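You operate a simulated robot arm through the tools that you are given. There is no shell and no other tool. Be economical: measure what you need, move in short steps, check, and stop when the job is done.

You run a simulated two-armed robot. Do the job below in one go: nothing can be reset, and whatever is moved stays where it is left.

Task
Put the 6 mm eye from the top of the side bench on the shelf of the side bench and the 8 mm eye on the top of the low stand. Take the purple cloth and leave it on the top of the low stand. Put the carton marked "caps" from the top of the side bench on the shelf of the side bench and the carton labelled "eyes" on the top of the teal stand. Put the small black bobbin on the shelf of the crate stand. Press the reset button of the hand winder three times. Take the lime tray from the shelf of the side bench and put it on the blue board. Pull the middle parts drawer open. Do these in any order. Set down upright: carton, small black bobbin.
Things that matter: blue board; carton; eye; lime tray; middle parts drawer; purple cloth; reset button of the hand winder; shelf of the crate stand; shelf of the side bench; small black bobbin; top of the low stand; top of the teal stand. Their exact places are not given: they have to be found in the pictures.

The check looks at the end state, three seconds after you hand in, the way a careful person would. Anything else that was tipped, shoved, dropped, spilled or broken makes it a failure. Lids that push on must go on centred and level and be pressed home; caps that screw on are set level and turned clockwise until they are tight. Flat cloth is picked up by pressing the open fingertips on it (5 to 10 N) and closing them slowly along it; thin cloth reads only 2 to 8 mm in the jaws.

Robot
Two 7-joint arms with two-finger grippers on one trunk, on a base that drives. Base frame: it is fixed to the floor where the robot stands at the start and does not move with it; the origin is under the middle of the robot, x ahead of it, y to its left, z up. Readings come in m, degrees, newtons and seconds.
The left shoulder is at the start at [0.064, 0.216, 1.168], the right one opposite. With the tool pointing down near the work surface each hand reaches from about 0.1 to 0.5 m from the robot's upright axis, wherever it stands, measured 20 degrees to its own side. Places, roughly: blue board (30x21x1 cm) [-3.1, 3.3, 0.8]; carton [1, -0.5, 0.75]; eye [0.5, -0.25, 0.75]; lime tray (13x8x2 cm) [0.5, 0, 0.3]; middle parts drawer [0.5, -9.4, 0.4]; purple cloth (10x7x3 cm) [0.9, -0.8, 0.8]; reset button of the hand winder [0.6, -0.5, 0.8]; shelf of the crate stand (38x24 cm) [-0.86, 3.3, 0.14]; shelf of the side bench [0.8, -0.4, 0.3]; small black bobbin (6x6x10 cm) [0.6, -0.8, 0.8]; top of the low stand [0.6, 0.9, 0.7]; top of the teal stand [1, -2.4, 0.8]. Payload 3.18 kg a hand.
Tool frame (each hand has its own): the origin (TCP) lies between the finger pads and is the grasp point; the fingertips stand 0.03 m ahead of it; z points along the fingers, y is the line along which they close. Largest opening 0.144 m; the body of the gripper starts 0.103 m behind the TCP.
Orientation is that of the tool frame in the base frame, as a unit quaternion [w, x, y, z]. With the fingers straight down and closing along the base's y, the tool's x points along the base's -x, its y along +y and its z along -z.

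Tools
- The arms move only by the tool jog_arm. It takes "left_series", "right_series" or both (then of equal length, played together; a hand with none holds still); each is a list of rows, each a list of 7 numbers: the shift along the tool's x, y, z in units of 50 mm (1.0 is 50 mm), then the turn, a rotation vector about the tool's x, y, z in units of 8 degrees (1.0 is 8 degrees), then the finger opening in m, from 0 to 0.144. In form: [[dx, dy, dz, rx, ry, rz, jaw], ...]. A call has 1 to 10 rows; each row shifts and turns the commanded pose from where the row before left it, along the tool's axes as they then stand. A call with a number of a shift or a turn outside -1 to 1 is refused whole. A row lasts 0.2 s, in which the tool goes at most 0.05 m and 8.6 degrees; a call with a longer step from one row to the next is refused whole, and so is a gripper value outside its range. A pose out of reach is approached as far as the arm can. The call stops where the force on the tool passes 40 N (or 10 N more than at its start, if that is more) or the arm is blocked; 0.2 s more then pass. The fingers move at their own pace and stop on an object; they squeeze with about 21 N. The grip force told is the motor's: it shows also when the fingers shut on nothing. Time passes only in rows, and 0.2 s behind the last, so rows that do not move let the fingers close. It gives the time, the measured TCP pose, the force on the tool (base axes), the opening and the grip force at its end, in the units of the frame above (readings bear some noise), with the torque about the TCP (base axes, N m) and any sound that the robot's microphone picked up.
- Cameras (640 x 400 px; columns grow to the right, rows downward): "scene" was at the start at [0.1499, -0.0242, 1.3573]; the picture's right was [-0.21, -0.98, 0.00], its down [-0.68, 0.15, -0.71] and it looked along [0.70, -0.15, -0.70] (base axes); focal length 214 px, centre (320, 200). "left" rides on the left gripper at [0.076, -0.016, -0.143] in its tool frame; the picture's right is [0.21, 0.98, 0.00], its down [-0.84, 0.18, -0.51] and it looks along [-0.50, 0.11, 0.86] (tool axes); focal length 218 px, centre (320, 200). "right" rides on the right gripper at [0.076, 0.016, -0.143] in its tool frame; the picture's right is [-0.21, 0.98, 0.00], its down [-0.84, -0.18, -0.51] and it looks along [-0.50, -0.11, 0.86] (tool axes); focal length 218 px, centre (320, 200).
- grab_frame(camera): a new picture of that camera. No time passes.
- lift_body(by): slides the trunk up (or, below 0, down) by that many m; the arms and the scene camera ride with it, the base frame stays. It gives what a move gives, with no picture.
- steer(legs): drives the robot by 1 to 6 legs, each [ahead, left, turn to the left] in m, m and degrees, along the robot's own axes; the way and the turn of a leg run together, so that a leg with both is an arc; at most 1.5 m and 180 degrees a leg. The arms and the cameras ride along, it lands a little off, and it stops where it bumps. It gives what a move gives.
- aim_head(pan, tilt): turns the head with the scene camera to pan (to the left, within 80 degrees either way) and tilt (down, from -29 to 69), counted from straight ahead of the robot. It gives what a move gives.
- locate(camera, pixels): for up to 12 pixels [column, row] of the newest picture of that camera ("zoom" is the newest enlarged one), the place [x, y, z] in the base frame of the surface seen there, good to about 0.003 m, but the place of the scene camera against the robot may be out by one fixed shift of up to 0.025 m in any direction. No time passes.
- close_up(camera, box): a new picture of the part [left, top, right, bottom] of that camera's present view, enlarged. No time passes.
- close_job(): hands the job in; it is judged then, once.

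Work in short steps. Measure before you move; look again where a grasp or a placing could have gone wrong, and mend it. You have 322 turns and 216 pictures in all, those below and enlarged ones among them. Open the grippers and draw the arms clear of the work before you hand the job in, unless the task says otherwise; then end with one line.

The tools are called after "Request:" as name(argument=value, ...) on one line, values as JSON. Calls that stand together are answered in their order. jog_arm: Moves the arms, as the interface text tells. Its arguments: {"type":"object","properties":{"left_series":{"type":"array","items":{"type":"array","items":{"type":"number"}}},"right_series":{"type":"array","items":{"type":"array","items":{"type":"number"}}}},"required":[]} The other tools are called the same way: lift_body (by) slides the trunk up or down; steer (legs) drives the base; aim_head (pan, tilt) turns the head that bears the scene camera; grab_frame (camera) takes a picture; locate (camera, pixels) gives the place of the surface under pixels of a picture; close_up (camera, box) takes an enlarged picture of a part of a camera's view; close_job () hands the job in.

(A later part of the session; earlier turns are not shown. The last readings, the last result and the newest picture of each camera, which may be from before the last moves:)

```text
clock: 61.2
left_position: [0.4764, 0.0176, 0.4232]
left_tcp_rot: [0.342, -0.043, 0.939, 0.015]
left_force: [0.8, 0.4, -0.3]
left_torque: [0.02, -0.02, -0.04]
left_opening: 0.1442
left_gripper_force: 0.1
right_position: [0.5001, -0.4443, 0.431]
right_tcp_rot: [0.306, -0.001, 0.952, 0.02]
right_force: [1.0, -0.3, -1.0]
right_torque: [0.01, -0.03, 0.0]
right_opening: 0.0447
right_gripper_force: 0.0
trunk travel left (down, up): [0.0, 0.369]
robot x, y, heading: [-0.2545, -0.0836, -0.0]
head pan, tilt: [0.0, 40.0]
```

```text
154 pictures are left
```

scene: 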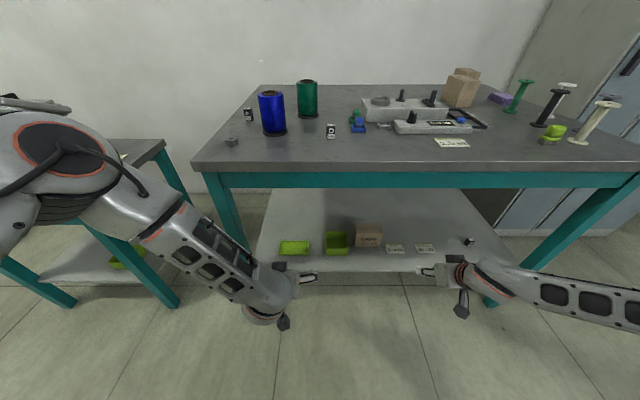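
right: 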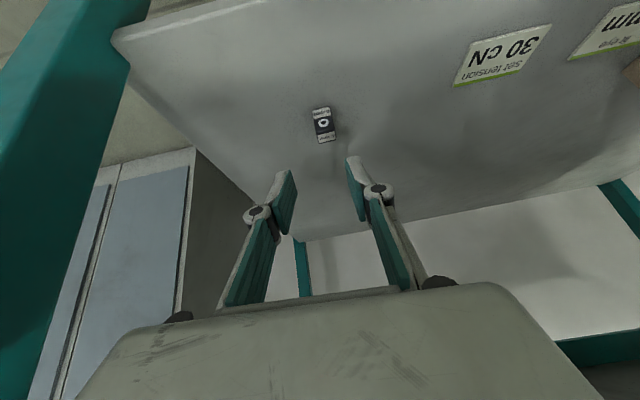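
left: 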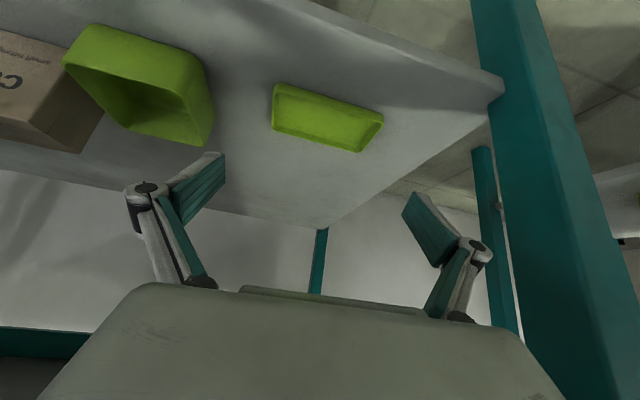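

Tool y is now (-0.09,1,0). I re-measure the tray's edges from this closer view.

Request:
close_up(camera="left", box=[250, 70, 410, 170])

Request:
locate(camera="zoom", pixels=[[95, 70], [525, 185], [90, 150], [92, 110], [440, 320], [490, 260], [300, 110], [270, 270], [450, 330], [100, 240], [300, 180]])

```text
4.00 times, centred on (330, 120) of left
```

zoom: 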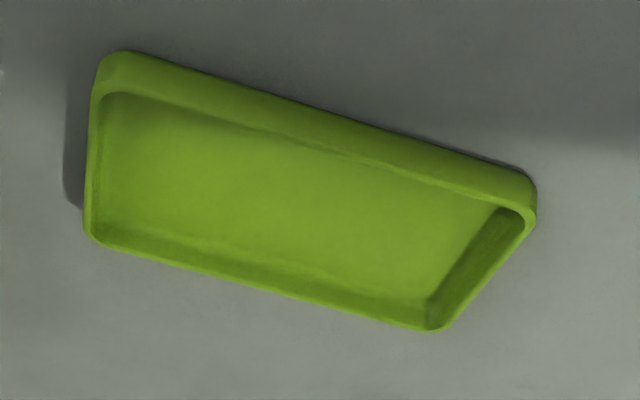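

```text
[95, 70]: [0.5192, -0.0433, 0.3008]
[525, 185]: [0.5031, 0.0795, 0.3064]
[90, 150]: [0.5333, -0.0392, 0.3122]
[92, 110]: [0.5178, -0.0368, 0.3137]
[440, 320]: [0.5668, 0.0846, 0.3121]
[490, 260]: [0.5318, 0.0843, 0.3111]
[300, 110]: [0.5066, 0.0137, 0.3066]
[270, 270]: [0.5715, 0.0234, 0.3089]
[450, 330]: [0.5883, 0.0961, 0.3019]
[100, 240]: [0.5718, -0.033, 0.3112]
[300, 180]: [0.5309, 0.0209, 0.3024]
```

Tray ends are at y -0.036 and 0.0845 at mid-depth, rim z 0.313. I descend to TCP (0.523,0.022,0.335) with the jaws fully open.

Request:
jog_arm(left_series=[[0.147, 0, 0.66, 0, 0, 0, 0.144], [0.147, 0, 0.66, 0, 0, 0, 0.144], [0.1, 0, 0.5, 0, 0, 0, 0.144], [0.03, 0, 0.12, 0, 0, 0, 0.144], [0, 0, 0, 0, 0, 0, 0.144]])

Request:
grab_frame(camera="left")

```text
clock: 62.4
left_position: [0.5226, 0.0227, 0.3355]
left_tcp_rot: [0.34, -0.044, 0.939, 0.015]
left_force: [-0.2, 0.3, 0.0]
left_torque: [0.0, -0.01, -0.04]
left_opening: 0.144
left_gripper_force: 0.0
right_position: [0.501, -0.4438, 0.431]
right_tcp_rot: [0.306, -0.001, 0.952, 0.02]
right_force: [0.0, -0.1, -0.2]
right_torque: [0.03, -0.02, -0.01]
right_opening: 0.0451
right_gripper_force: 0.1
trunk travel left (down, up): [0.0, 0.369]
robot x, y, heading: [-0.256, -0.0813, -0.0]
head pan, tilt: [0.0, 40.0]
```

```text
152 pictures are left
```

left: 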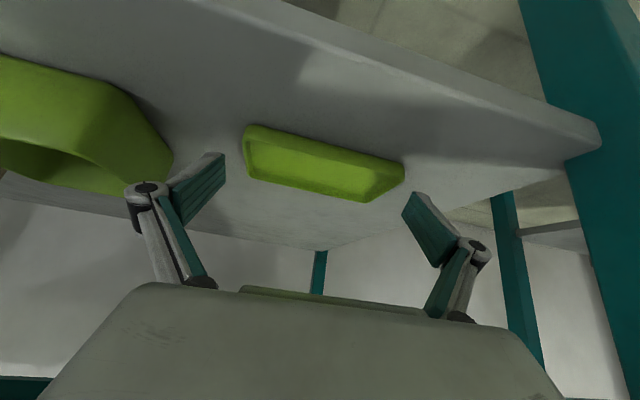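

The tray lies between the tips, slightly nearer the front. I shift back 5 mm, down 2 mm, and close.

Request:
jog_arm(left_series=[[0.1, 0.03, 0, 0, 0, 0, 0.144], [0, 0, 0, 0, 0, 0, 0.13], [0, 0, 0, 0, 0, 0, 0.12], [0, 0, 0, 0, 0, 0, 0.11], [0, 0, 0, 0, 0, 0, 0.1], [0, 0, 0, 0, 0, 0, 0.1]])

Request:
grab_frame(camera="left")

```text
clock: 63.8
left_position: [0.5191, 0.0253, 0.3316]
left_tcp_rot: [0.342, -0.044, 0.939, 0.015]
left_force: [-0.6, 1.6, 2.2]
left_torque: [-0.18, -0.02, -0.01]
left_opening: 0.1251
left_gripper_force: 21.0
right_position: [0.4997, -0.4455, 0.4311]
right_tcp_rot: [0.306, -0.001, 0.952, 0.019]
right_force: [-0.1, -1.1, -0.6]
right_torque: [-0.02, -0.01, -0.02]
right_opening: 0.0448
right_gripper_force: 0.1
trunk travel left (down, up): [0.0, 0.369]
robot x, y, heading: [-0.2585, -0.086, -0.1]
head pan, tilt: [0.0, 40.0]
```

```text
151 pictures are left
```

left: 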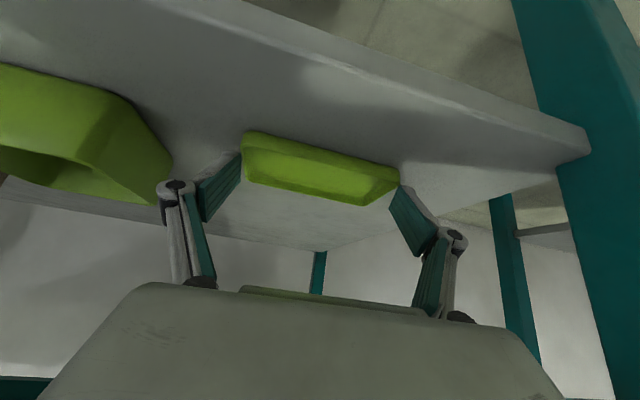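

Held at 125 mm. I lift it 40 mm and check how it hangs.

Request:
jog_arm(left_series=[[-0.2, 0, -0.24, 0, 0, 0, 0.1], [-0.32, 0, -0.38, 0, 0, 0, 0.1], [0, 0, 0, 0, 0, 0, 0.1]])

Request:
grab_frame(camera="left")

Request:
close_up(camera="scene", box=[230, 200, 400, 330])

```text
clock: 64.6
left_position: [0.5172, 0.0229, 0.3731]
left_tcp_rot: [0.341, -0.044, 0.939, 0.016]
left_force: [-0.4, -0.9, -0.7]
left_torque: [0.01, 0.03, 0.02]
left_opening: 0.1252
left_gripper_force: 21.4
right_position: [0.4999, -0.4444, 0.4296]
right_tcp_rot: [0.304, 0.0, 0.952, 0.019]
right_force: [0.0, 0.4, -0.5]
right_torque: [0.02, -0.01, -0.01]
right_opening: 0.045
right_gripper_force: 0.1
trunk travel left (down, up): [0.0, 0.369]
robot x, y, heading: [-0.2554, -0.0844, -0.1]
head pan, tilt: [0.0, 40.0]
```

```text
150 pictures are left
```

left: 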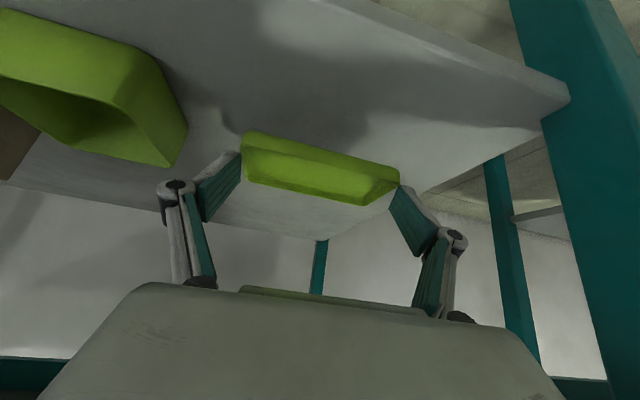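

```text
3.08 times, centred on (315, 265) of scene
```

zoom: 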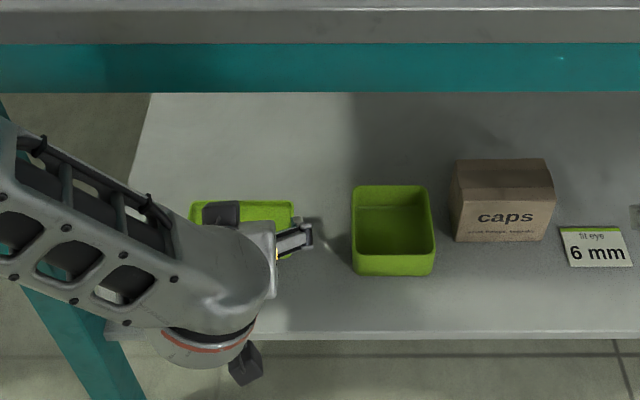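

The tray is lifted. I back out 0.35 m, raise the trunk, and look towards the crate stand to plan the bobbin's grasp.

Request:
steer(legs=[[-0.35, 0, 0]])

Request:
lift_body(by=0.25)

Request:
aim_head(pan=78, tilt=15)

Request:
grab_frame(camera="scene")

Request:
grab_frame(camera="left")

```text
clock: 66.8
left_position: [0.1762, 0.0304, 0.3735]
left_tcp_rot: [0.342, -0.047, 0.938, 0.017]
left_force: [-0.3, -0.8, -1.6]
left_torque: [0.05, 0.01, 0.02]
left_opening: 0.1252
left_gripper_force: 21.3
right_position: [0.1629, -0.4379, 0.4319]
right_tcp_rot: [0.306, -0.005, 0.952, 0.021]
right_force: [0.2, -0.1, -0.3]
right_torque: [0.02, 0.01, 0.0]
right_opening: 0.0447
right_gripper_force: 0.1
trunk travel left (down, up): [0.0, 0.369]
robot x, y, heading: [-0.5953, -0.0847, 0.3]
head pan, tilt: [0.0, 40.0]
```

```text
clock: 69.4
left_position: [0.1766, 0.0282, 0.6211]
left_tcp_rot: [0.339, -0.048, 0.939, 0.017]
left_force: [0.8, -0.3, -2.0]
left_torque: [-0.02, 0.0, -0.03]
left_opening: 0.1251
left_gripper_force: 21.0
right_position: [0.2219, -0.4385, 0.9238]
right_tcp_rot: [0.464, -0.008, 0.886, 0.02]
right_force: [0.1, -0.2, -0.2]
right_torque: [0.0, 0.01, -0.01]
right_opening: 0.0449
right_gripper_force: 0.0
trunk travel left (down, up): [-0.25, 0.119]
robot x, y, heading: [-0.5977, -0.0845, 0.1]
head pan, tilt: [0.0, 40.0]
```

```text
clock: 70.9
left_position: [0.1772, 0.0295, 0.6222]
left_tcp_rot: [0.341, -0.048, 0.939, 0.017]
left_force: [0.6, 0.2, -2.1]
left_torque: [0.0, 0.06, 0.02]
left_opening: 0.1253
left_gripper_force: 21.1
right_position: [0.2215, -0.4391, 0.9257]
right_tcp_rot: [0.464, -0.009, 0.886, 0.021]
right_force: [0.2, 0.3, -0.4]
right_torque: [0.0, -0.01, 0.0]
right_opening: 0.045
right_gripper_force: 0.1
trunk travel left (down, up): [-0.25, 0.119]
robot x, y, heading: [-0.594, -0.0833, 0.4]
head pan, tilt: [78.0, 15.0]
```

```text
148 pictures are left
```

scene: 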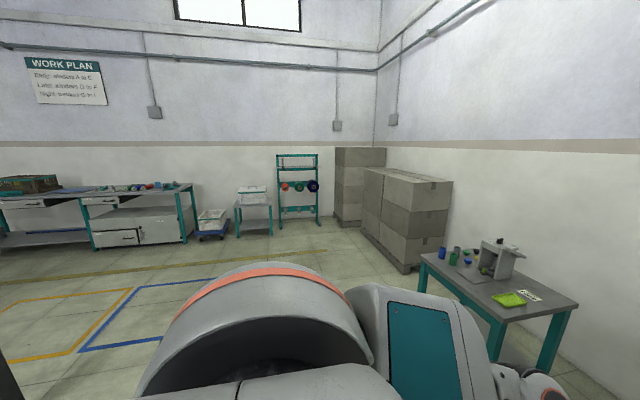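

```text
147 pictures are left
```

left: 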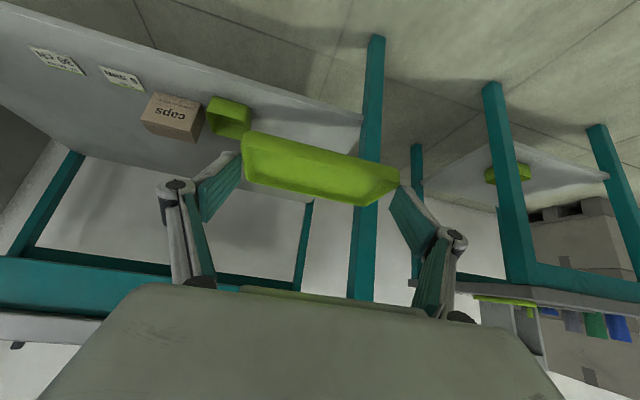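

The crate stand is at (253,215) in the scene view; I zoom on it and on the table row at left.

Request:
close_up(camera="scene", box=[190, 170, 330, 250])

Request:
locate(camera="zoom", pixels=[[210, 180], [380, 165], [210, 290], [370, 285], [230, 240], [300, 270], [290, 130], [350, 230], [95, 230], [520, 200]])

Request:
close_up(camera="scene", box=[0, 150, 200, 270])

```text
4.57 times, centred on (260, 210) of scene
```

zoom: 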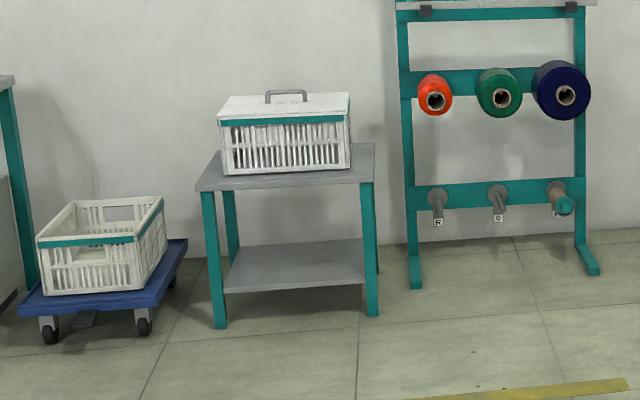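

```text
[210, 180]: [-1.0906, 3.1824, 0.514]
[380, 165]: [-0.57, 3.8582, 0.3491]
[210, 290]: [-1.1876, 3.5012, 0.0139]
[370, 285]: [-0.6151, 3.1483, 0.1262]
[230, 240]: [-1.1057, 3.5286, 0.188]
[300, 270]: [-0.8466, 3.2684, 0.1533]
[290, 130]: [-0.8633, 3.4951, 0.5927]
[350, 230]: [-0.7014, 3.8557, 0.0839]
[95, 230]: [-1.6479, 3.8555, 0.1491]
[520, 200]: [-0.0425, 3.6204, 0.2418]
```

```text
3.20 times, centred on (100, 210) of scene
```

zoom: 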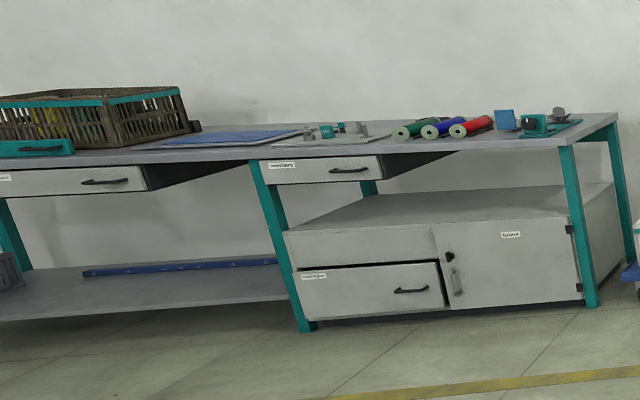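

The stand's shelf lies at z≈0.14 with about 0.33 m clear below its top at 0.50, so a 45° tilted grasp suits. I raise the tray hand to the left and set the right hand to 45°, higher.

Request:
jog_arm(left_series=[[-0.352, 0.425, -0.827, 0, 0, 0, 0.1], [-0.352, 0.425, -0.827, 0, 0, 0, 0.1], [-0.352, 0.425, -0.827, 0, 0, 0, 0.1], [-0.352, 0.425, -0.827, 0, 0, 0, 0.1], [-0.352, 0.425, -0.827, 0, 0, 0, 0.1], [-0.352, 0.425, -0.827, 0, 0, 0, 0.1], [-0.352, 0.425, -0.827, 0, 0, 0, 0.1], [-0.352, 0.425, -0.827, 0, 0, 0, 0.1], [-0.352, 0.425, -0.827, 0, 0, 0, 0.1], [-0.352, 0.425, -0.827, 0, 0, 0, 0.1]], right_series=[[0, 0, 0, 0, 0.6, 0, 0.08], [0, 0, 0, 0, 0.6, 0, 0.08], [0, 0, -0.94, 0, 0, 0, 0.08], [0, 0, -0.94, 0, 0, 0, 0.08], [0, 0, -0.94, 0, 0, 0, 0.08], [0, 0, 0, 0, 0, 0, 0.08], [0, 0, 0, 0, 0, 0, 0.08], [0, 0, 0, 0, 0, 0, 0.08], [0, 0, 0, 0, 0, 0, 0.08], [0, 0, 0, 0, 0, 0, 0.08]])

Request:
grab_frame(camera="left")

```text
clock: 73.1
left_position: [0.0251, 0.2285, 1.0538]
left_tcp_rot: [0.341, -0.047, 0.939, 0.016]
left_force: [-0.1, 0.2, -1.6]
left_torque: [0.01, 0.0, 0.0]
left_opening: 0.125
left_gripper_force: 20.6
right_position: [0.1209, -0.4449, 1.0286]
right_tcp_rot: [0.388, -0.01, 0.922, 0.019]
right_force: [-0.3, 0.0, -0.3]
right_torque: [-0.01, -0.01, 0.02]
right_opening: 0.0805
right_gripper_force: 0.0
trunk travel left (down, up): [-0.25, 0.119]
robot x, y, heading: [-0.5958, -0.0843, 0.3]
head pan, tilt: [78.0, 15.0]
```

```text
144 pictures are left
```

left: 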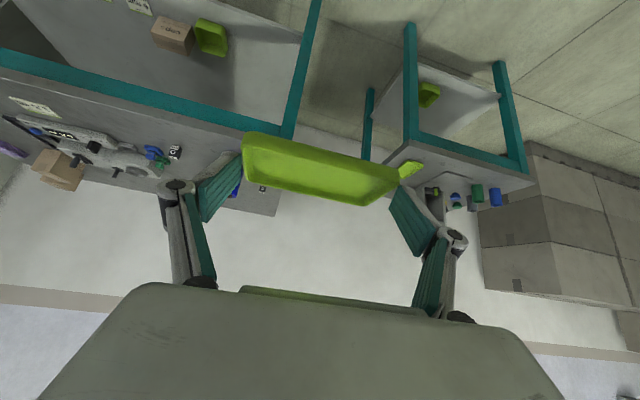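

The tray is held well. To reach the bobbin's shaft without hitting the cream bobbin or brush I'll come in at tool yaw about -60° and 55° tilt; first I drive ahead 0.57 and turn -25°.

Request:
steer(legs=[[0.57, 0.02, 0], [0, 0, -25]])

Request:
aim_head(pan=-10, tilt=40)

Request:
grab_frame(camera="scene")

Request:
grab_frame(camera="right")

```text
clock: 77.7
left_position: [0.6784, -0.0338, 1.0538]
left_tcp_rot: [0.336, 0.152, 0.928, -0.055]
left_force: [0.5, -0.3, -0.5]
left_torque: [0.04, 0.01, 0.02]
left_opening: 0.125
left_gripper_force: 21.2
right_position: [0.4892, -0.6861, 1.0263]
right_tcp_rot: [0.385, 0.184, 0.902, -0.062]
right_force: [-0.1, 0.3, 0.3]
right_torque: [0.02, -0.01, 0.01]
right_opening: 0.08
right_gripper_force: 0.0
trunk travel left (down, up): [-0.25, 0.119]
robot x, y, heading: [-0.0176, -0.0627, -24.3]
head pan, tilt: [78.0, 15.0]
```

```text
clock: 79.3
left_position: [0.6782, -0.0338, 1.0525]
left_tcp_rot: [0.337, 0.15, 0.928, -0.054]
left_force: [0.5, -0.7, -0.9]
left_torque: [0.01, 0.01, 0.02]
left_opening: 0.1248
left_gripper_force: 20.8
right_position: [0.4889, -0.6858, 1.0274]
right_tcp_rot: [0.384, 0.184, 0.903, -0.062]
right_force: [0.2, 1.0, -0.1]
right_torque: [0.05, -0.01, 0.02]
right_opening: 0.0803
right_gripper_force: 0.2
trunk travel left (down, up): [-0.25, 0.119]
robot x, y, heading: [-0.0155, -0.0598, -24.0]
head pan, tilt: [-10.0, 40.0]
```

```text
143 pictures are left
```

scene: 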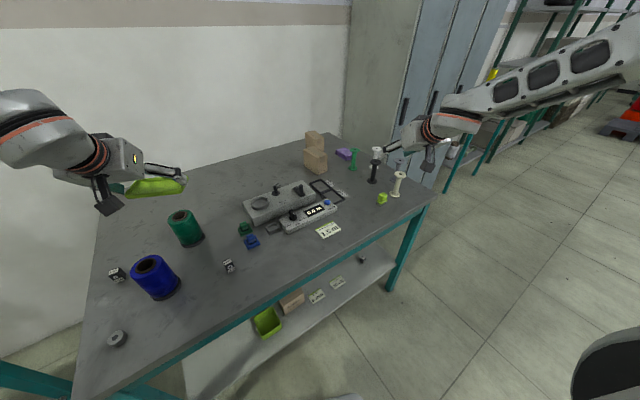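

```text
142 pictures are left
```

right: 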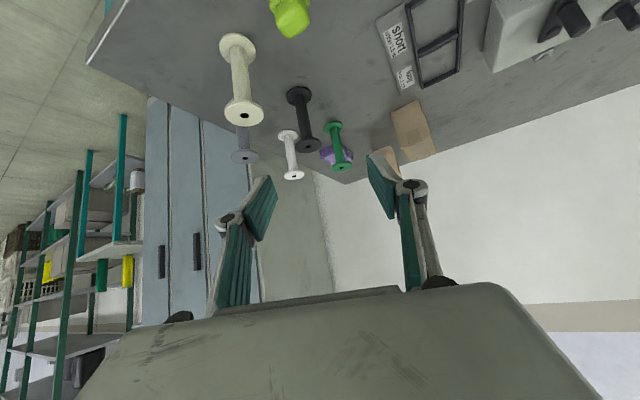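

The black bobbin is at (298–308, 95–145) in the right view; I zoom and measure it and its neighbours.

Request:
close_up(camera="right", box=[220, 0, 380, 190])

Request:
locate(camera="right", pixels=[[298, 95], [288, 95], [310, 95], [303, 120], [308, 145], [297, 143], [319, 145], [291, 155], [340, 145], [243, 80], [243, 140], [293, 15]])

```text
2.11 times, centred on (300, 95) of right
```

zoom: 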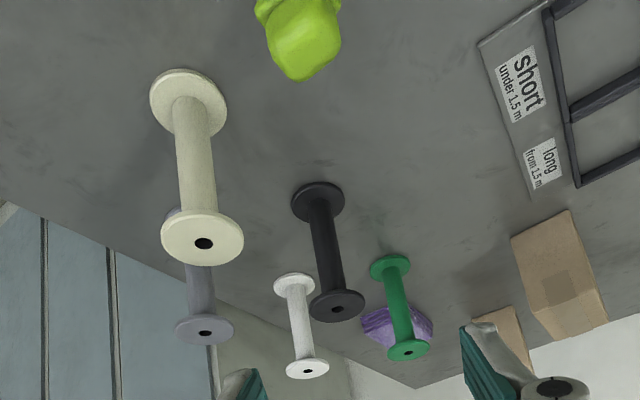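

```text
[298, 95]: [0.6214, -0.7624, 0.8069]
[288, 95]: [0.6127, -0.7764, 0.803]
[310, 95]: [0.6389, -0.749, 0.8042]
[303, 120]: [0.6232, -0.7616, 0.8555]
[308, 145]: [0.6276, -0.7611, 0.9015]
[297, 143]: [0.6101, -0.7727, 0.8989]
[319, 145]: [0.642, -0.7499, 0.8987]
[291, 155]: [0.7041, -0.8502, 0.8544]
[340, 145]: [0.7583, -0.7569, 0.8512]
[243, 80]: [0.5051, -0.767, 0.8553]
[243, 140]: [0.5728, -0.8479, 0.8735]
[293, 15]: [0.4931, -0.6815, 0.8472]
```

The bobbin's axis is (0.628,-0.762), flange radius about 21 mm, top 0.90. I yaw the right tool another -25°.

Request:
jog_arm(right_series=[[0, 0, 0, 0.555, -0.02, 0.54, 0.06], [0, 0, 0, 0.555, -0.02, 0.54, 0.06], [0, 0, 0, 0.555, -0.02, 0.54, 0.06], [0, 0, 0, 0.555, -0.02, 0.54, 0.06], [0, 0, 0, 0, 0, 0, 0.06]])

```text
clock: 80.5
left_position: [0.6799, -0.0334, 1.0535]
left_tcp_rot: [0.336, 0.152, 0.928, -0.056]
left_force: [0.1, -0.8, -1.4]
left_torque: [-0.01, 0.04, 0.02]
left_opening: 0.1251
left_gripper_force: 21.1
right_position: [0.4889, -0.6861, 1.0277]
right_tcp_rot: [0.36, 0.375, 0.842, -0.144]
right_force: [1.0, 0.3, 0.2]
right_torque: [-0.02, -0.04, -0.01]
right_opening: 0.0601
right_gripper_force: 0.0
trunk travel left (down, up): [-0.25, 0.119]
robot x, y, heading: [-0.0157, -0.0634, -23.9]
head pan, tilt: [-10.0, 40.0]
```

Orientation is as wanted. I move to the standoff about 0.12 m behind the bobbin and check.

Request:
jog_arm(right_series=[[0.192, 0.305, 0.69, 0, 0, 0, 0.06], [0.192, 0.305, 0.69, 0, 0, 0, 0.06], [0.192, 0.305, 0.69, 0, 0, 0, 0.06], [0, 0, 0, 0, 0, 0, 0.06]])

Request:
grab_frame(camera="right")

Request:
grab_frame(camera="scene")

```text
clock: 81.5
left_position: [0.678, -0.0328, 1.0535]
left_tcp_rot: [0.338, 0.151, 0.927, -0.056]
left_force: [0.2, -0.2, -2.2]
left_torque: [0.0, 0.08, 0.0]
left_opening: 0.1252
left_gripper_force: 20.8
right_position: [0.5526, -0.6951, 0.9407]
right_tcp_rot: [0.362, 0.373, 0.842, -0.143]
right_force: [0.9, 0.3, -0.1]
right_torque: [0.01, 0.03, 0.03]
right_opening: 0.0603
right_gripper_force: 0.1
right hand out of reach, approached as far as the arm can: row 3
trunk travel left (down, up): [-0.25, 0.119]
robot x, y, heading: [-0.0121, -0.0624, -24.2]
head pan, tilt: [-10.0, 40.0]
```

```text
140 pictures are left
```

right: 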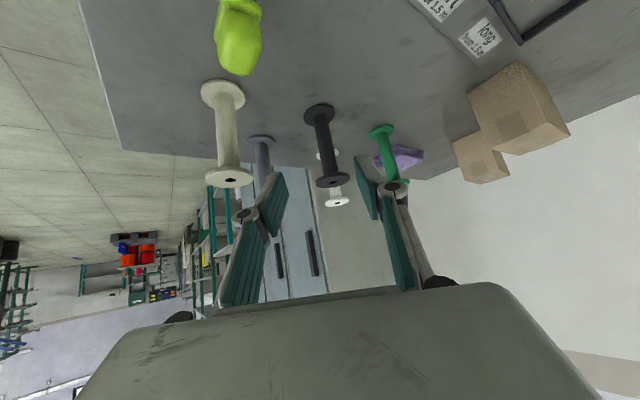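

```text
139 pictures are left
```

scene: 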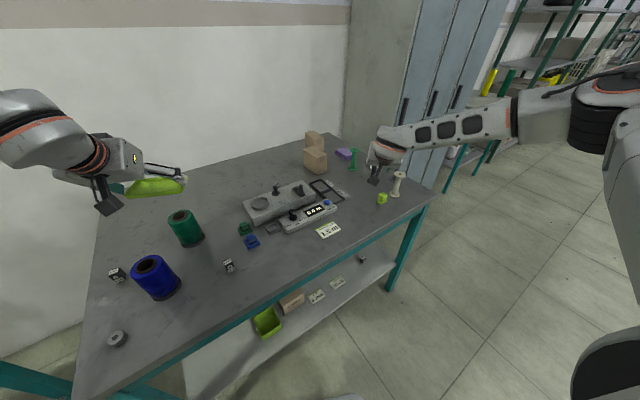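

The arm is near its far limit. I raise the hand 90 mm, shift the robot 0.2 m towards -y, and bring the hand back over the line.

Request:
jog_arm(right_series=[[-0.64, 0.02, -0.63, 0, 0, 0, 0.06], [-0.64, 0.02, -0.63, 0, 0, 0, 0.06]])

Request:
steer(legs=[[0.081, -0.183, 0]])

```text
clock: 82.1
left_position: [0.679, -0.0335, 1.0538]
left_tcp_rot: [0.337, 0.151, 0.928, -0.056]
left_force: [-0.9, 0.0, -1.0]
left_torque: [0.05, -0.01, -0.02]
left_opening: 0.1252
left_gripper_force: 21.0
right_position: [0.5475, -0.6952, 1.0343]
right_tcp_rot: [0.361, 0.373, 0.843, -0.143]
right_force: [0.0, 0.5, -0.6]
right_torque: [-0.04, 0.02, 0.0]
right_opening: 0.0599
right_gripper_force: 0.1
trunk travel left (down, up): [-0.25, 0.119]
robot x, y, heading: [-0.0154, -0.0666, -24.2]
head pan, tilt: [-10.0, 40.0]
```

```text
clock: 84.3
left_position: [0.681, -0.2306, 1.0534]
left_tcp_rot: [0.336, 0.152, 0.928, -0.055]
left_force: [-0.3, -0.1, -2.0]
left_torque: [-0.01, 0.03, -0.01]
left_opening: 0.1249
left_gripper_force: 21.1
right_position: [0.548, -0.8906, 1.0318]
right_tcp_rot: [0.36, 0.374, 0.842, -0.143]
right_force: [0.1, -0.5, -0.7]
right_torque: [0.01, -0.01, 0.01]
right_opening: 0.0599
right_gripper_force: 0.0
trunk travel left (down, up): [-0.25, 0.119]
robot x, y, heading: [-0.0152, -0.2545, -24.4]
head pan, tilt: [-10.0, 40.0]
```

I bring the hand +0.2 m in y to the standoff line.

Request:
jog_arm(right_series=[[0.536, 0.568, -0.239, 0, 0, 0, 0.06], [0.536, 0.568, -0.239, 0, 0, 0, 0.06], [0.536, 0.568, -0.239, 0, 0, 0, 0.06], [0.536, 0.568, -0.239, 0, 0, 0, 0.06], [0.536, 0.568, -0.239, 0, 0, 0, 0.06], [0, 0, 0, 0, 0, 0, 0.06]])

Request:
grab_frame(camera="right")

```text
clock: 85.7
left_position: [0.6798, -0.2302, 1.0533]
left_tcp_rot: [0.337, 0.152, 0.928, -0.055]
left_force: [-0.1, -0.2, -1.4]
left_torque: [0.01, 0.01, -0.01]
left_opening: 0.1252
left_gripper_force: 20.7
right_position: [0.4972, -0.7398, 1.0028]
right_tcp_rot: [0.362, 0.373, 0.843, -0.142]
right_force: [0.1, -0.1, 0.1]
right_torque: [0.02, 0.01, -0.01]
right_opening: 0.06
right_gripper_force: 0.0
right hand out of reach, approached as far as the arm can: row 3, 4, 5
trunk travel left (down, up): [-0.25, 0.119]
robot x, y, heading: [-0.0152, -0.253, -24.3]
head pan, tilt: [-10.0, 40.0]
```

```text
138 pictures are left
```

right: 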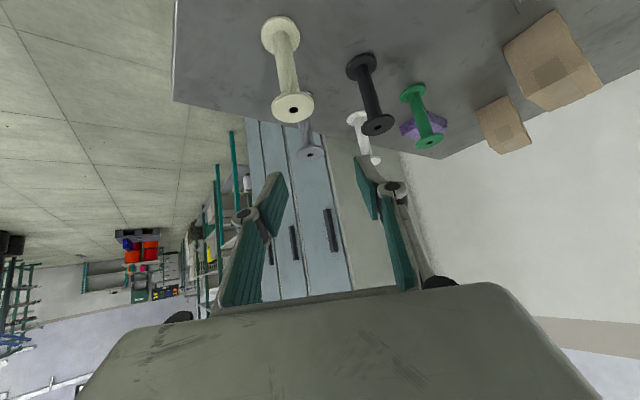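

Here it is limited inwards. Better to align the tool with the robot: I undo the tool yaw and drive to about (0.02,-0.07) with heading -35°.

Request:
jog_arm(right_series=[[-0.3, 0, -0.3, -0.49, 0.02, -0.48, 0.06], [-0.3, 0, -0.3, -0.49, 0.02, -0.48, 0.06], [0, 0, 0, -0.49, 0.02, -0.48, 0.06], [0, 0, 0, -0.49, 0.02, -0.48, 0.06], [0, 0, 0, 0, 0, 0, 0.06]])

Request:
steer(legs=[[-0.044, 0.183, 0], [0, 0, -10.7]])

Request:
grab_frame(camera="right")

```text
clock: 86.9
left_position: [0.6799, -0.2296, 1.0529]
left_tcp_rot: [0.337, 0.151, 0.928, -0.054]
left_force: [-0.5, 0.2, -1.6]
left_torque: [0.0, 0.04, 0.03]
left_opening: 0.125
left_gripper_force: 21.3
right_position: [0.498, -0.7399, 1.0463]
right_tcp_rot: [0.381, 0.207, 0.898, -0.072]
right_force: [0.2, 0.3, 0.1]
right_torque: [0.0, -0.03, -0.03]
right_opening: 0.0598
right_gripper_force: 0.1
trunk travel left (down, up): [-0.25, 0.119]
robot x, y, heading: [-0.0171, -0.2567, -24.2]
head pan, tilt: [-10.0, 40.0]
```

```text
clock: 89.8
left_position: [0.7061, -0.1777, 1.0532]
left_tcp_rot: [0.33, 0.239, 0.909, -0.087]
left_force: [-0.7, -0.5, -2.2]
left_torque: [0.06, 0.02, 0.02]
left_opening: 0.1248
left_gripper_force: 21.1
right_position: [0.4335, -0.6447, 1.0447]
right_tcp_rot: [0.372, 0.292, 0.874, -0.108]
right_force: [-0.1, 0.2, 0.7]
right_torque: [0.01, -0.01, -0.02]
right_opening: 0.0598
right_gripper_force: 0.1
trunk travel left (down, up): [-0.25, 0.119]
robot x, y, heading: [0.0196, -0.0737, -35.1]
head pan, tilt: [-10.0, 40.0]
```

```text
137 pictures are left
```

right: 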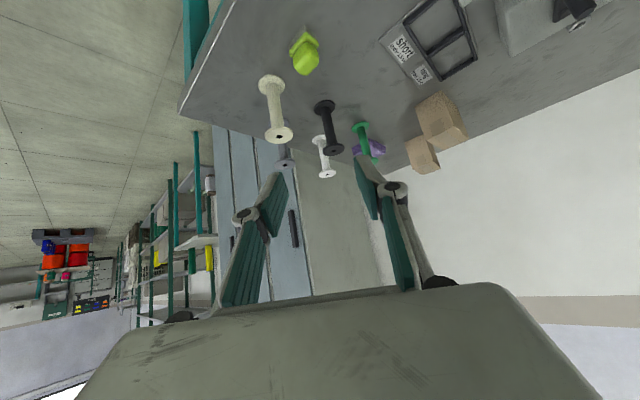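

Tool now points at yaw -35°, tilt 45.7°. I re-locate the bobbin.

Request:
close_up(camera="right", box=[290, 80, 370, 180])

Request:
locate(camera="right", pixels=[[328, 125], [330, 135], [326, 117], [334, 150], [324, 106], [318, 140], [334, 140]])

```text
4.00 times, centred on (330, 130) of right
```

zoom: 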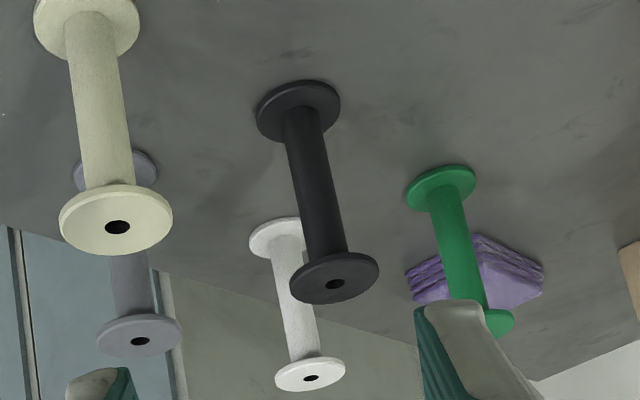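

```text
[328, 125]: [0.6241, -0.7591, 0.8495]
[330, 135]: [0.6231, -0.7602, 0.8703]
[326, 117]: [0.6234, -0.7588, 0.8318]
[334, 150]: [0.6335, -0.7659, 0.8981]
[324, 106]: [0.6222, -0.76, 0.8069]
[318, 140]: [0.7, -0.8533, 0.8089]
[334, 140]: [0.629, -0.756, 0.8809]
```

Bobbin axis is (0.631,-0.7645). I approach along the tool to 0.11 m away and check.

Request:
jog_arm(right_series=[[-0.36, 0.29, 0.5, 0, 0, 0, 0.06], [0, 0, 0.8, 0, 0, 0, 0.06], [0, 0, 0.8, 0, 0, 0, 0.06], [0, 0, 0.8, 0, 0, 0, 0.06], [0, 0, 0.7, 0, 0, 0, 0.06], [0, 0, 0, 0, 0, 0, 0.06]])

Request:
grab_frame(camera="right")

```text
clock: 91.2
left_position: [0.7058, -0.1759, 1.0544]
left_tcp_rot: [0.331, 0.24, 0.909, -0.088]
left_force: [-0.3, 0.7, -1.5]
left_torque: [0.01, 0.01, 0.0]
left_opening: 0.1253
left_gripper_force: 20.5
right_position: [0.5085, -0.7206, 0.9542]
right_tcp_rot: [0.374, 0.29, 0.874, -0.108]
right_force: [0.6, -1.1, 0.2]
right_torque: [0.01, 0.0, 0.01]
right_opening: 0.0599
right_gripper_force: 0.0
right hand out of reach, approached as far as the arm can: row 4, 5
trunk travel left (down, up): [-0.25, 0.119]
robot x, y, heading: [0.0197, -0.072, -34.8]
head pan, tilt: [-10.0, 40.0]
```

```text
135 pictures are left
```

right: 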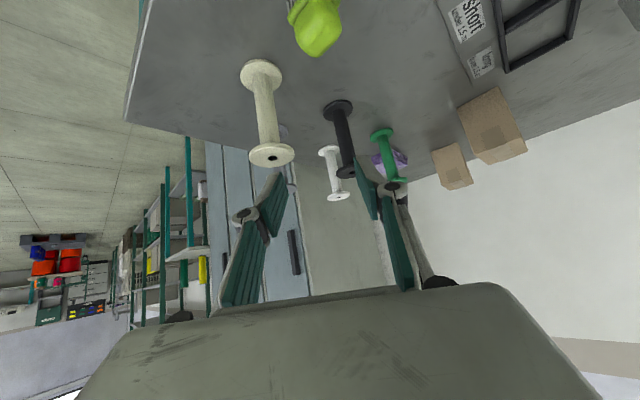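

The right arm seems to be in a poor posture. I look at it before rearranging.

Request:
aim_head(pan=-40, tilt=20)

Request:
grab_frame(camera="scene")

```text
clock: 92.2
left_position: [0.7076, -0.177, 1.0526]
left_tcp_rot: [0.33, 0.24, 0.909, -0.088]
left_force: [0.4, 0.1, -1.7]
left_torque: [-0.01, 0.0, 0.01]
left_opening: 0.1252
left_gripper_force: 20.5
right_position: [0.5095, -0.7217, 0.9549]
right_tcp_rot: [0.373, 0.291, 0.874, -0.108]
right_force: [-0.1, 0.4, -0.2]
right_torque: [0.01, 0.0, 0.01]
right_opening: 0.0598
right_gripper_force: 0.1
trunk travel left (down, up): [-0.25, 0.119]
robot x, y, heading: [0.0226, -0.0736, -35.2]
head pan, tilt: [-40.0, 20.0]
```

```text
134 pictures are left
```

scene: 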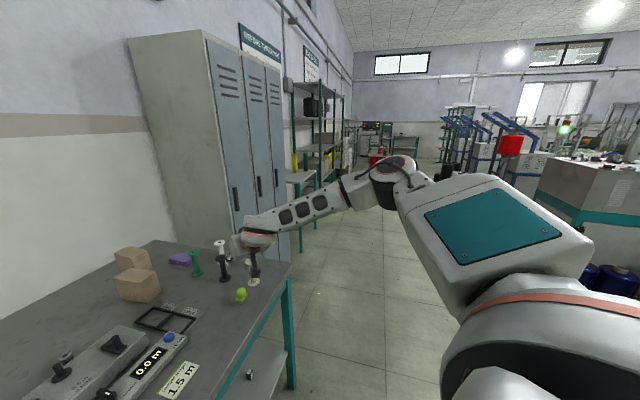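

The elbow sticks out sideways. I withdraw the right hand to its neutral start posture (tool down) to reset the elbow.

Request:
jog_arm(right_series=[[0.177, -0.18, -0.862, 0, 0, 0, 0.06], [0.177, -0.18, -0.862, 0, 0, 0, 0.06], [0.177, -0.18, -0.862, 0, 0, 0, 0.06], [0.177, -0.18, -0.862, 0, 0, 0, 0.06], [0.177, -0.18, -0.862, 0, 0, 0, 0.06], [0.177, -0.18, -0.862, 0, 0, 0, 0.06], [0.177, -0.18, -0.862, 0, 0, 0, 0.06], [0.177, -0.18, -0.862, 0, 0, 0, 0.06], [0.177, -0.18, -0.862, 0, 0, 0, 0.06], [0.177, -0.18, -0.862, 0, 0, 0, 0.06]])

Request:
jog_arm(right_series=[[0, 0, 0, 0, 0.95, 0, 0.06], [0, 0, 0, 0, 0.95, 0, 0.06], [0, 0, 0, 0, 0.95, 0, 0.06], [0, 0, 0, 0, 0.95, 0, 0.06], [0, 0, 0, 0, 0.95, 0, 0.06], [0, 0, 0, 0, 0.95, 0, 0.06]])

Request:
grab_frame(camera="scene")

```text
clock: 94.4
left_position: [0.7062, -0.1769, 1.0541]
left_tcp_rot: [0.331, 0.24, 0.908, -0.087]
left_force: [0.1, 0.0, -1.1]
left_torque: [0.06, 0.05, 0.01]
left_opening: 0.1251
left_gripper_force: 20.7
right_position: [0.1597, -0.591, 1.205]
right_tcp_rot: [0.372, 0.291, 0.875, -0.107]
right_force: [-1.1, 0.1, -0.1]
right_torque: [0.03, 0.0, 0.02]
right_opening: 0.0598
right_gripper_force: 0.1
right hand out of reach, approached as far as the arm can: row 9, 10
trunk travel left (down, up): [-0.25, 0.119]
robot x, y, heading: [0.0175, -0.0732, -34.8]
head pan, tilt: [-40.0, 20.0]
```

```text
clock: 95.8
left_position: [0.7073, -0.1781, 1.0534]
left_tcp_rot: [0.33, 0.241, 0.908, -0.088]
left_force: [0.0, -0.7, -2.1]
left_torque: [0.01, 0.03, 0.01]
left_opening: 0.1253
left_gripper_force: 20.7
right_position: [0.1613, -0.5931, 1.2043]
right_tcp_rot: [0.036, 0.312, 0.949, 0.003]
right_force: [-0.6, 1.0, 0.5]
right_torque: [-0.02, -0.05, 0.01]
right_opening: 0.06
right_gripper_force: 0.2
right hand out of reach, approached as far as the arm can: row 6
trunk travel left (down, up): [-0.25, 0.119]
robot x, y, heading: [0.0153, -0.0659, -34.7]
head pan, tilt: [-40.0, 20.0]
```

```text
133 pictures are left
```

scene: 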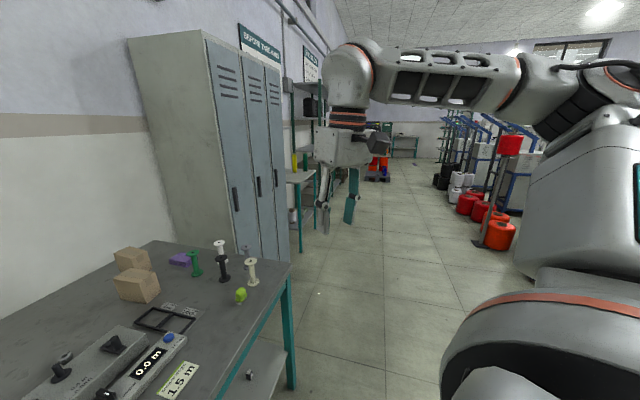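

I now extend forward along the heading while tilting progressively.

Request:
jog_arm(right_series=[[-0.95, 0.2, 0, 0, 0, 0, 0.06], [-0.95, 0.2, 0, 0, 0, 0, 0.06], [-0.95, 0.2, 0, 0, 0, 0, 0.06], [-0.9, 0.2, 0, 0, -1, 0, 0.06], [-0.7, 0.2, 0.5, 0, -1, 0, 0.06], [-0.7, 0.2, 0.5, 0, -1, 0, 0.06], [-0.6, 0.1, 0.6, 0, -1, 0, 0.06], [0, 0, 0.8, 0, -1, 0, 0.06]])

Request:
grab_frame(camera="scene")

```text
clock: 97.6
left_position: [0.7075, -0.1781, 1.0528]
left_tcp_rot: [0.329, 0.24, 0.909, -0.087]
left_force: [-0.5, 0.9, -1.5]
left_torque: [0.02, 0.02, 0.02]
left_opening: 0.1251
left_gripper_force: 21.7
right_position: [0.4053, -0.6934, 1.1283]
right_tcp_rot: [0.359, 0.293, 0.88, -0.103]
right_force: [0.3, -0.2, 0.5]
right_torque: [0.05, 0.02, 0.01]
right_opening: 0.0602
right_gripper_force: 0.1
right hand out of reach, approached as far as the arm can: row 1, 2, 3
trunk travel left (down, up): [-0.25, 0.119]
robot x, y, heading: [0.0171, -0.0732, -34.9]
head pan, tilt: [-40.0, 20.0]
```

```text
132 pictures are left
```

scene: 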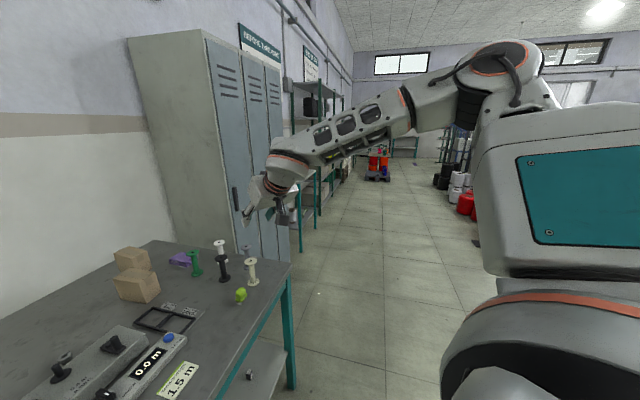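

The elbow is better now. I head along the approach again to about 0.12 m short.

Request:
jog_arm(right_series=[[0.147, 0.27, 0.88, 0, 0, 0, 0.06], [0.147, 0.27, 0.88, 0, 0, 0, 0.06], [0.147, 0.27, 0.88, 0, 0, 0, 0.06], [0.147, 0.27, 0.88, 0, 0, 0, 0.06], [0.147, 0.27, 0.88, 0, 0, 0, 0.06], [0, 0, 0, 0, 0, 0, 0.06]])

Request:
grab_frame(camera="right")

```text
clock: 99.0
left_position: [0.7066, -0.1755, 1.0528]
left_tcp_rot: [0.329, 0.24, 0.909, -0.088]
left_force: [-0.4, -0.3, -2.0]
left_torque: [0.03, 0.04, -0.01]
left_opening: 0.125
left_gripper_force: 20.7
right_position: [0.5117, -0.7194, 0.9686]
right_tcp_rot: [0.358, 0.293, 0.88, -0.103]
right_force: [0.9, 0.0, 0.5]
right_torque: [0.0, 0.0, -0.01]
right_opening: 0.0602
right_gripper_force: 0.0
right hand out of reach, approached as far as the arm can: row 4, 5
trunk travel left (down, up): [-0.25, 0.119]
robot x, y, heading: [0.019, -0.0743, -35.1]
head pan, tilt: [-40.0, 20.0]
```

```text
131 pictures are left
```

right: 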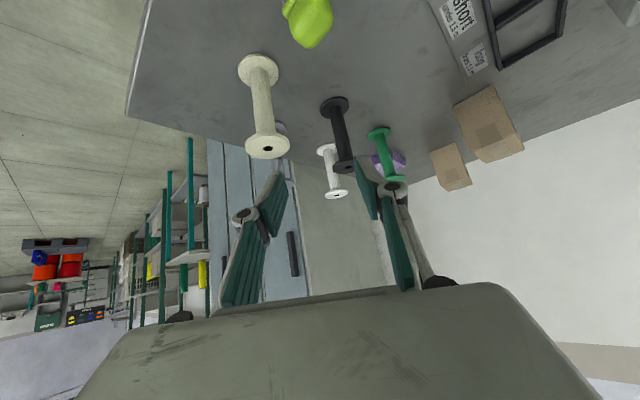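

The limit comes from wrist bend with the forearm level; raising the trunk should help. I raise it 0.11 and retry.

Request:
lift_body(by=0.115)

Request:
jog_arm(right_series=[[0, 0, 0, 0, 0, 0, 0.06], [0, 0, 0, 0, 0, 0, 0.06]])

```text
clock: 100.4
left_position: [0.707, -0.177, 1.1675]
left_tcp_rot: [0.33, 0.239, 0.909, -0.087]
left_force: [-0.1, 0.1, -2.3]
left_torque: [0.04, 0.06, -0.04]
left_opening: 0.1249
left_gripper_force: 21.1
right_position: [0.5064, -0.7143, 1.1207]
right_tcp_rot: [0.384, 0.289, 0.87, -0.11]
right_force: [0.4, 0.9, -0.3]
right_torque: [0.0, 0.01, 0.01]
right_opening: 0.0604
right_gripper_force: 0.1
trunk travel left (down, up): [-0.365, 0.004]
robot x, y, heading: [0.0189, -0.0742, -34.9]
head pan, tilt: [-40.0, 20.0]
```

```text
clock: 101.0
left_position: [0.7069, -0.1766, 1.1683]
left_tcp_rot: [0.329, 0.239, 0.909, -0.087]
left_force: [0.5, -0.3, -1.8]
left_torque: [0.01, 0.05, -0.01]
left_opening: 0.1253
left_gripper_force: 21.0
right_position: [0.5048, -0.7145, 1.1213]
right_tcp_rot: [0.384, 0.289, 0.87, -0.109]
right_force: [0.3, 0.0, 0.6]
right_torque: [0.04, 0.01, -0.03]
right_opening: 0.0599
right_gripper_force: 0.0
trunk travel left (down, up): [-0.365, 0.004]
robot x, y, heading: [0.0181, -0.0761, -35.0]
head pan, tilt: [-40.0, 20.0]
```

Now I move down to the standoff (0.558,-0.714,0.932).

Request:
jog_arm(right_series=[[0.44, 0.1, 0.644, 0, 0, 0, 0.06], [0.44, 0.1, 0.644, 0, 0, 0, 0.06], [0.44, 0.1, 0.644, 0, 0, 0, 0.06], [0.44, 0.1, 0.644, 0, 0, 0, 0.06], [0.44, 0.1, 0.644, 0, 0, 0, 0.06], [0, 0, 0, 0, 0, 0, 0.06]])

Request:
grab_frame(camera="right")

```text
clock: 102.4
left_position: [0.7072, -0.1767, 1.1679]
left_tcp_rot: [0.33, 0.24, 0.909, -0.089]
left_force: [-0.1, -0.9, -0.9]
left_torque: [0.01, -0.01, 0.01]
left_opening: 0.125
left_gripper_force: 21.2
right_position: [0.4457, -0.7286, 1.0059]
right_tcp_rot: [0.384, 0.29, 0.87, -0.111]
right_force: [0.5, -0.4, -0.3]
right_torque: [-0.01, 0.01, -0.02]
right_opening: 0.0599
right_gripper_force: 0.1
right hand out of reach, approached as far as the arm can: row 1, 2, 3, 4, 5
trunk travel left (down, up): [-0.365, 0.004]
robot x, y, heading: [0.0185, -0.0701, -35.0]
head pan, tilt: [-40.0, 20.0]
```

```text
130 pictures are left
```

right: 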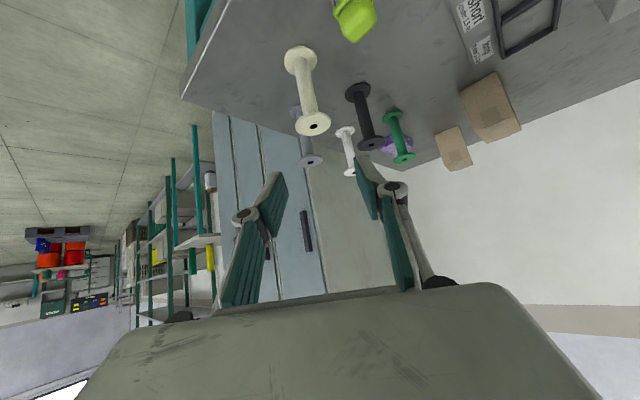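

Reach got no better; the elbow branch seems wrong. I bring the right hand in front of the midline and high, tool down, to unwind the arm as the left one was.

Request:
jog_arm(right_series=[[0.151, 0.526, -0.706, 0, 0, 0, 0.06], [0.151, 0.526, -0.706, 0, 0, 0, 0.06], [0.151, 0.526, -0.706, 0, 0, 0, 0.06], [0.151, 0.526, -0.706, 0, 0, 0, 0.06], [0.151, 0.526, -0.706, 0, 0, 0, 0.06], [0.151, 0.526, -0.706, 0, 0, 0, 0.06], [0.151, 0.526, -0.706, 0, 0, 0, 0.06], [0.151, 0.526, -0.706, 0, 0, 0, 0.06], [0.151, 0.526, -0.706, 0, 0, 0, 0.06], [0.151, 0.526, -0.706, 0, 0, 0, 0.06]])

Request:
jog_arm(right_series=[[0, 0, 0, 0, 0.98, 0, 0.06], [0, 0, 0, 0, 0.98, 0, 0.06], [0, 0, 0, 0, 0.98, 0, 0.06], [0, 0, 0, 0, 0.98, 0, 0.06], [0, 0, 0, 0, 0.98, 0, 0.06], [0, 0, 0, 0, 0.98, 0, 0.06]])

Request:
lift_body(by=-0.115)

Request:
grab_frame(camera="scene")

```text
clock: 104.6
left_position: [0.7065, -0.1748, 1.1693]
left_tcp_rot: [0.33, 0.239, 0.909, -0.088]
left_force: [-1.1, 0.0, -0.9]
left_torque: [-0.01, 0.0, -0.04]
left_opening: 0.1252
left_gripper_force: 21.0
right_position: [0.3562, -0.4759, 1.1506]
right_tcp_rot: [0.384, 0.29, 0.87, -0.11]
right_force: [-0.4, -1.1, -0.2]
right_torque: [-0.04, 0.01, -0.02]
right_opening: 0.06
right_gripper_force: 0.0
right hand out of reach, approached as far as the arm can: row 6, 7, 8, 9, 10
trunk travel left (down, up): [-0.365, 0.004]
robot x, y, heading: [0.0204, -0.0731, -35.2]
head pan, tilt: [-40.0, 20.0]
```

```text
clock: 106.0
left_position: [0.7066, -0.1784, 1.1681]
left_tcp_rot: [0.33, 0.241, 0.908, -0.089]
left_force: [0.7, 0.1, -1.9]
left_torque: [0.02, 0.0, -0.03]
left_opening: 0.1249
left_gripper_force: 20.5
right_position: [0.3563, -0.4785, 1.1468]
right_tcp_rot: [0.102, 0.309, 0.945, -0.016]
right_force: [-0.4, 0.2, -0.6]
right_torque: [0.02, -0.04, 0.0]
right_opening: 0.0602
right_gripper_force: 0.2
right hand out of reach, approached as far as the arm can: row 5, 6
trunk travel left (down, up): [-0.365, 0.004]
robot x, y, heading: [0.0205, -0.0763, -35.3]
head pan, tilt: [-40.0, 20.0]
```

```text
clock: 107.5
left_position: [0.7061, -0.1759, 1.0549]
left_tcp_rot: [0.33, 0.239, 0.909, -0.088]
left_force: [-0.9, 0.6, -2.0]
left_torque: [0.01, 0.03, -0.01]
left_opening: 0.1253
left_gripper_force: 21.0
right_position: [0.3584, -0.4786, 1.0328]
right_tcp_rot: [0.102, 0.309, 0.945, -0.016]
right_force: [-0.6, -0.1, 0.3]
right_torque: [0.0, 0.01, -0.01]
right_opening: 0.0599
right_gripper_force: 0.0
trunk travel left (down, up): [-0.25, 0.119]
robot x, y, heading: [0.0187, -0.0732, -35.2]
head pan, tilt: [-40.0, 20.0]
```

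```text
129 pictures are left
```

scene: 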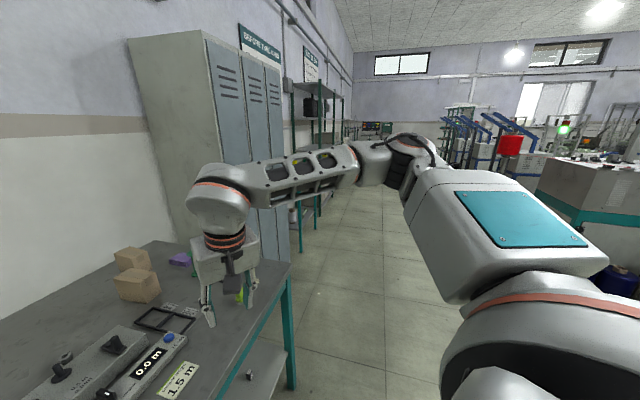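

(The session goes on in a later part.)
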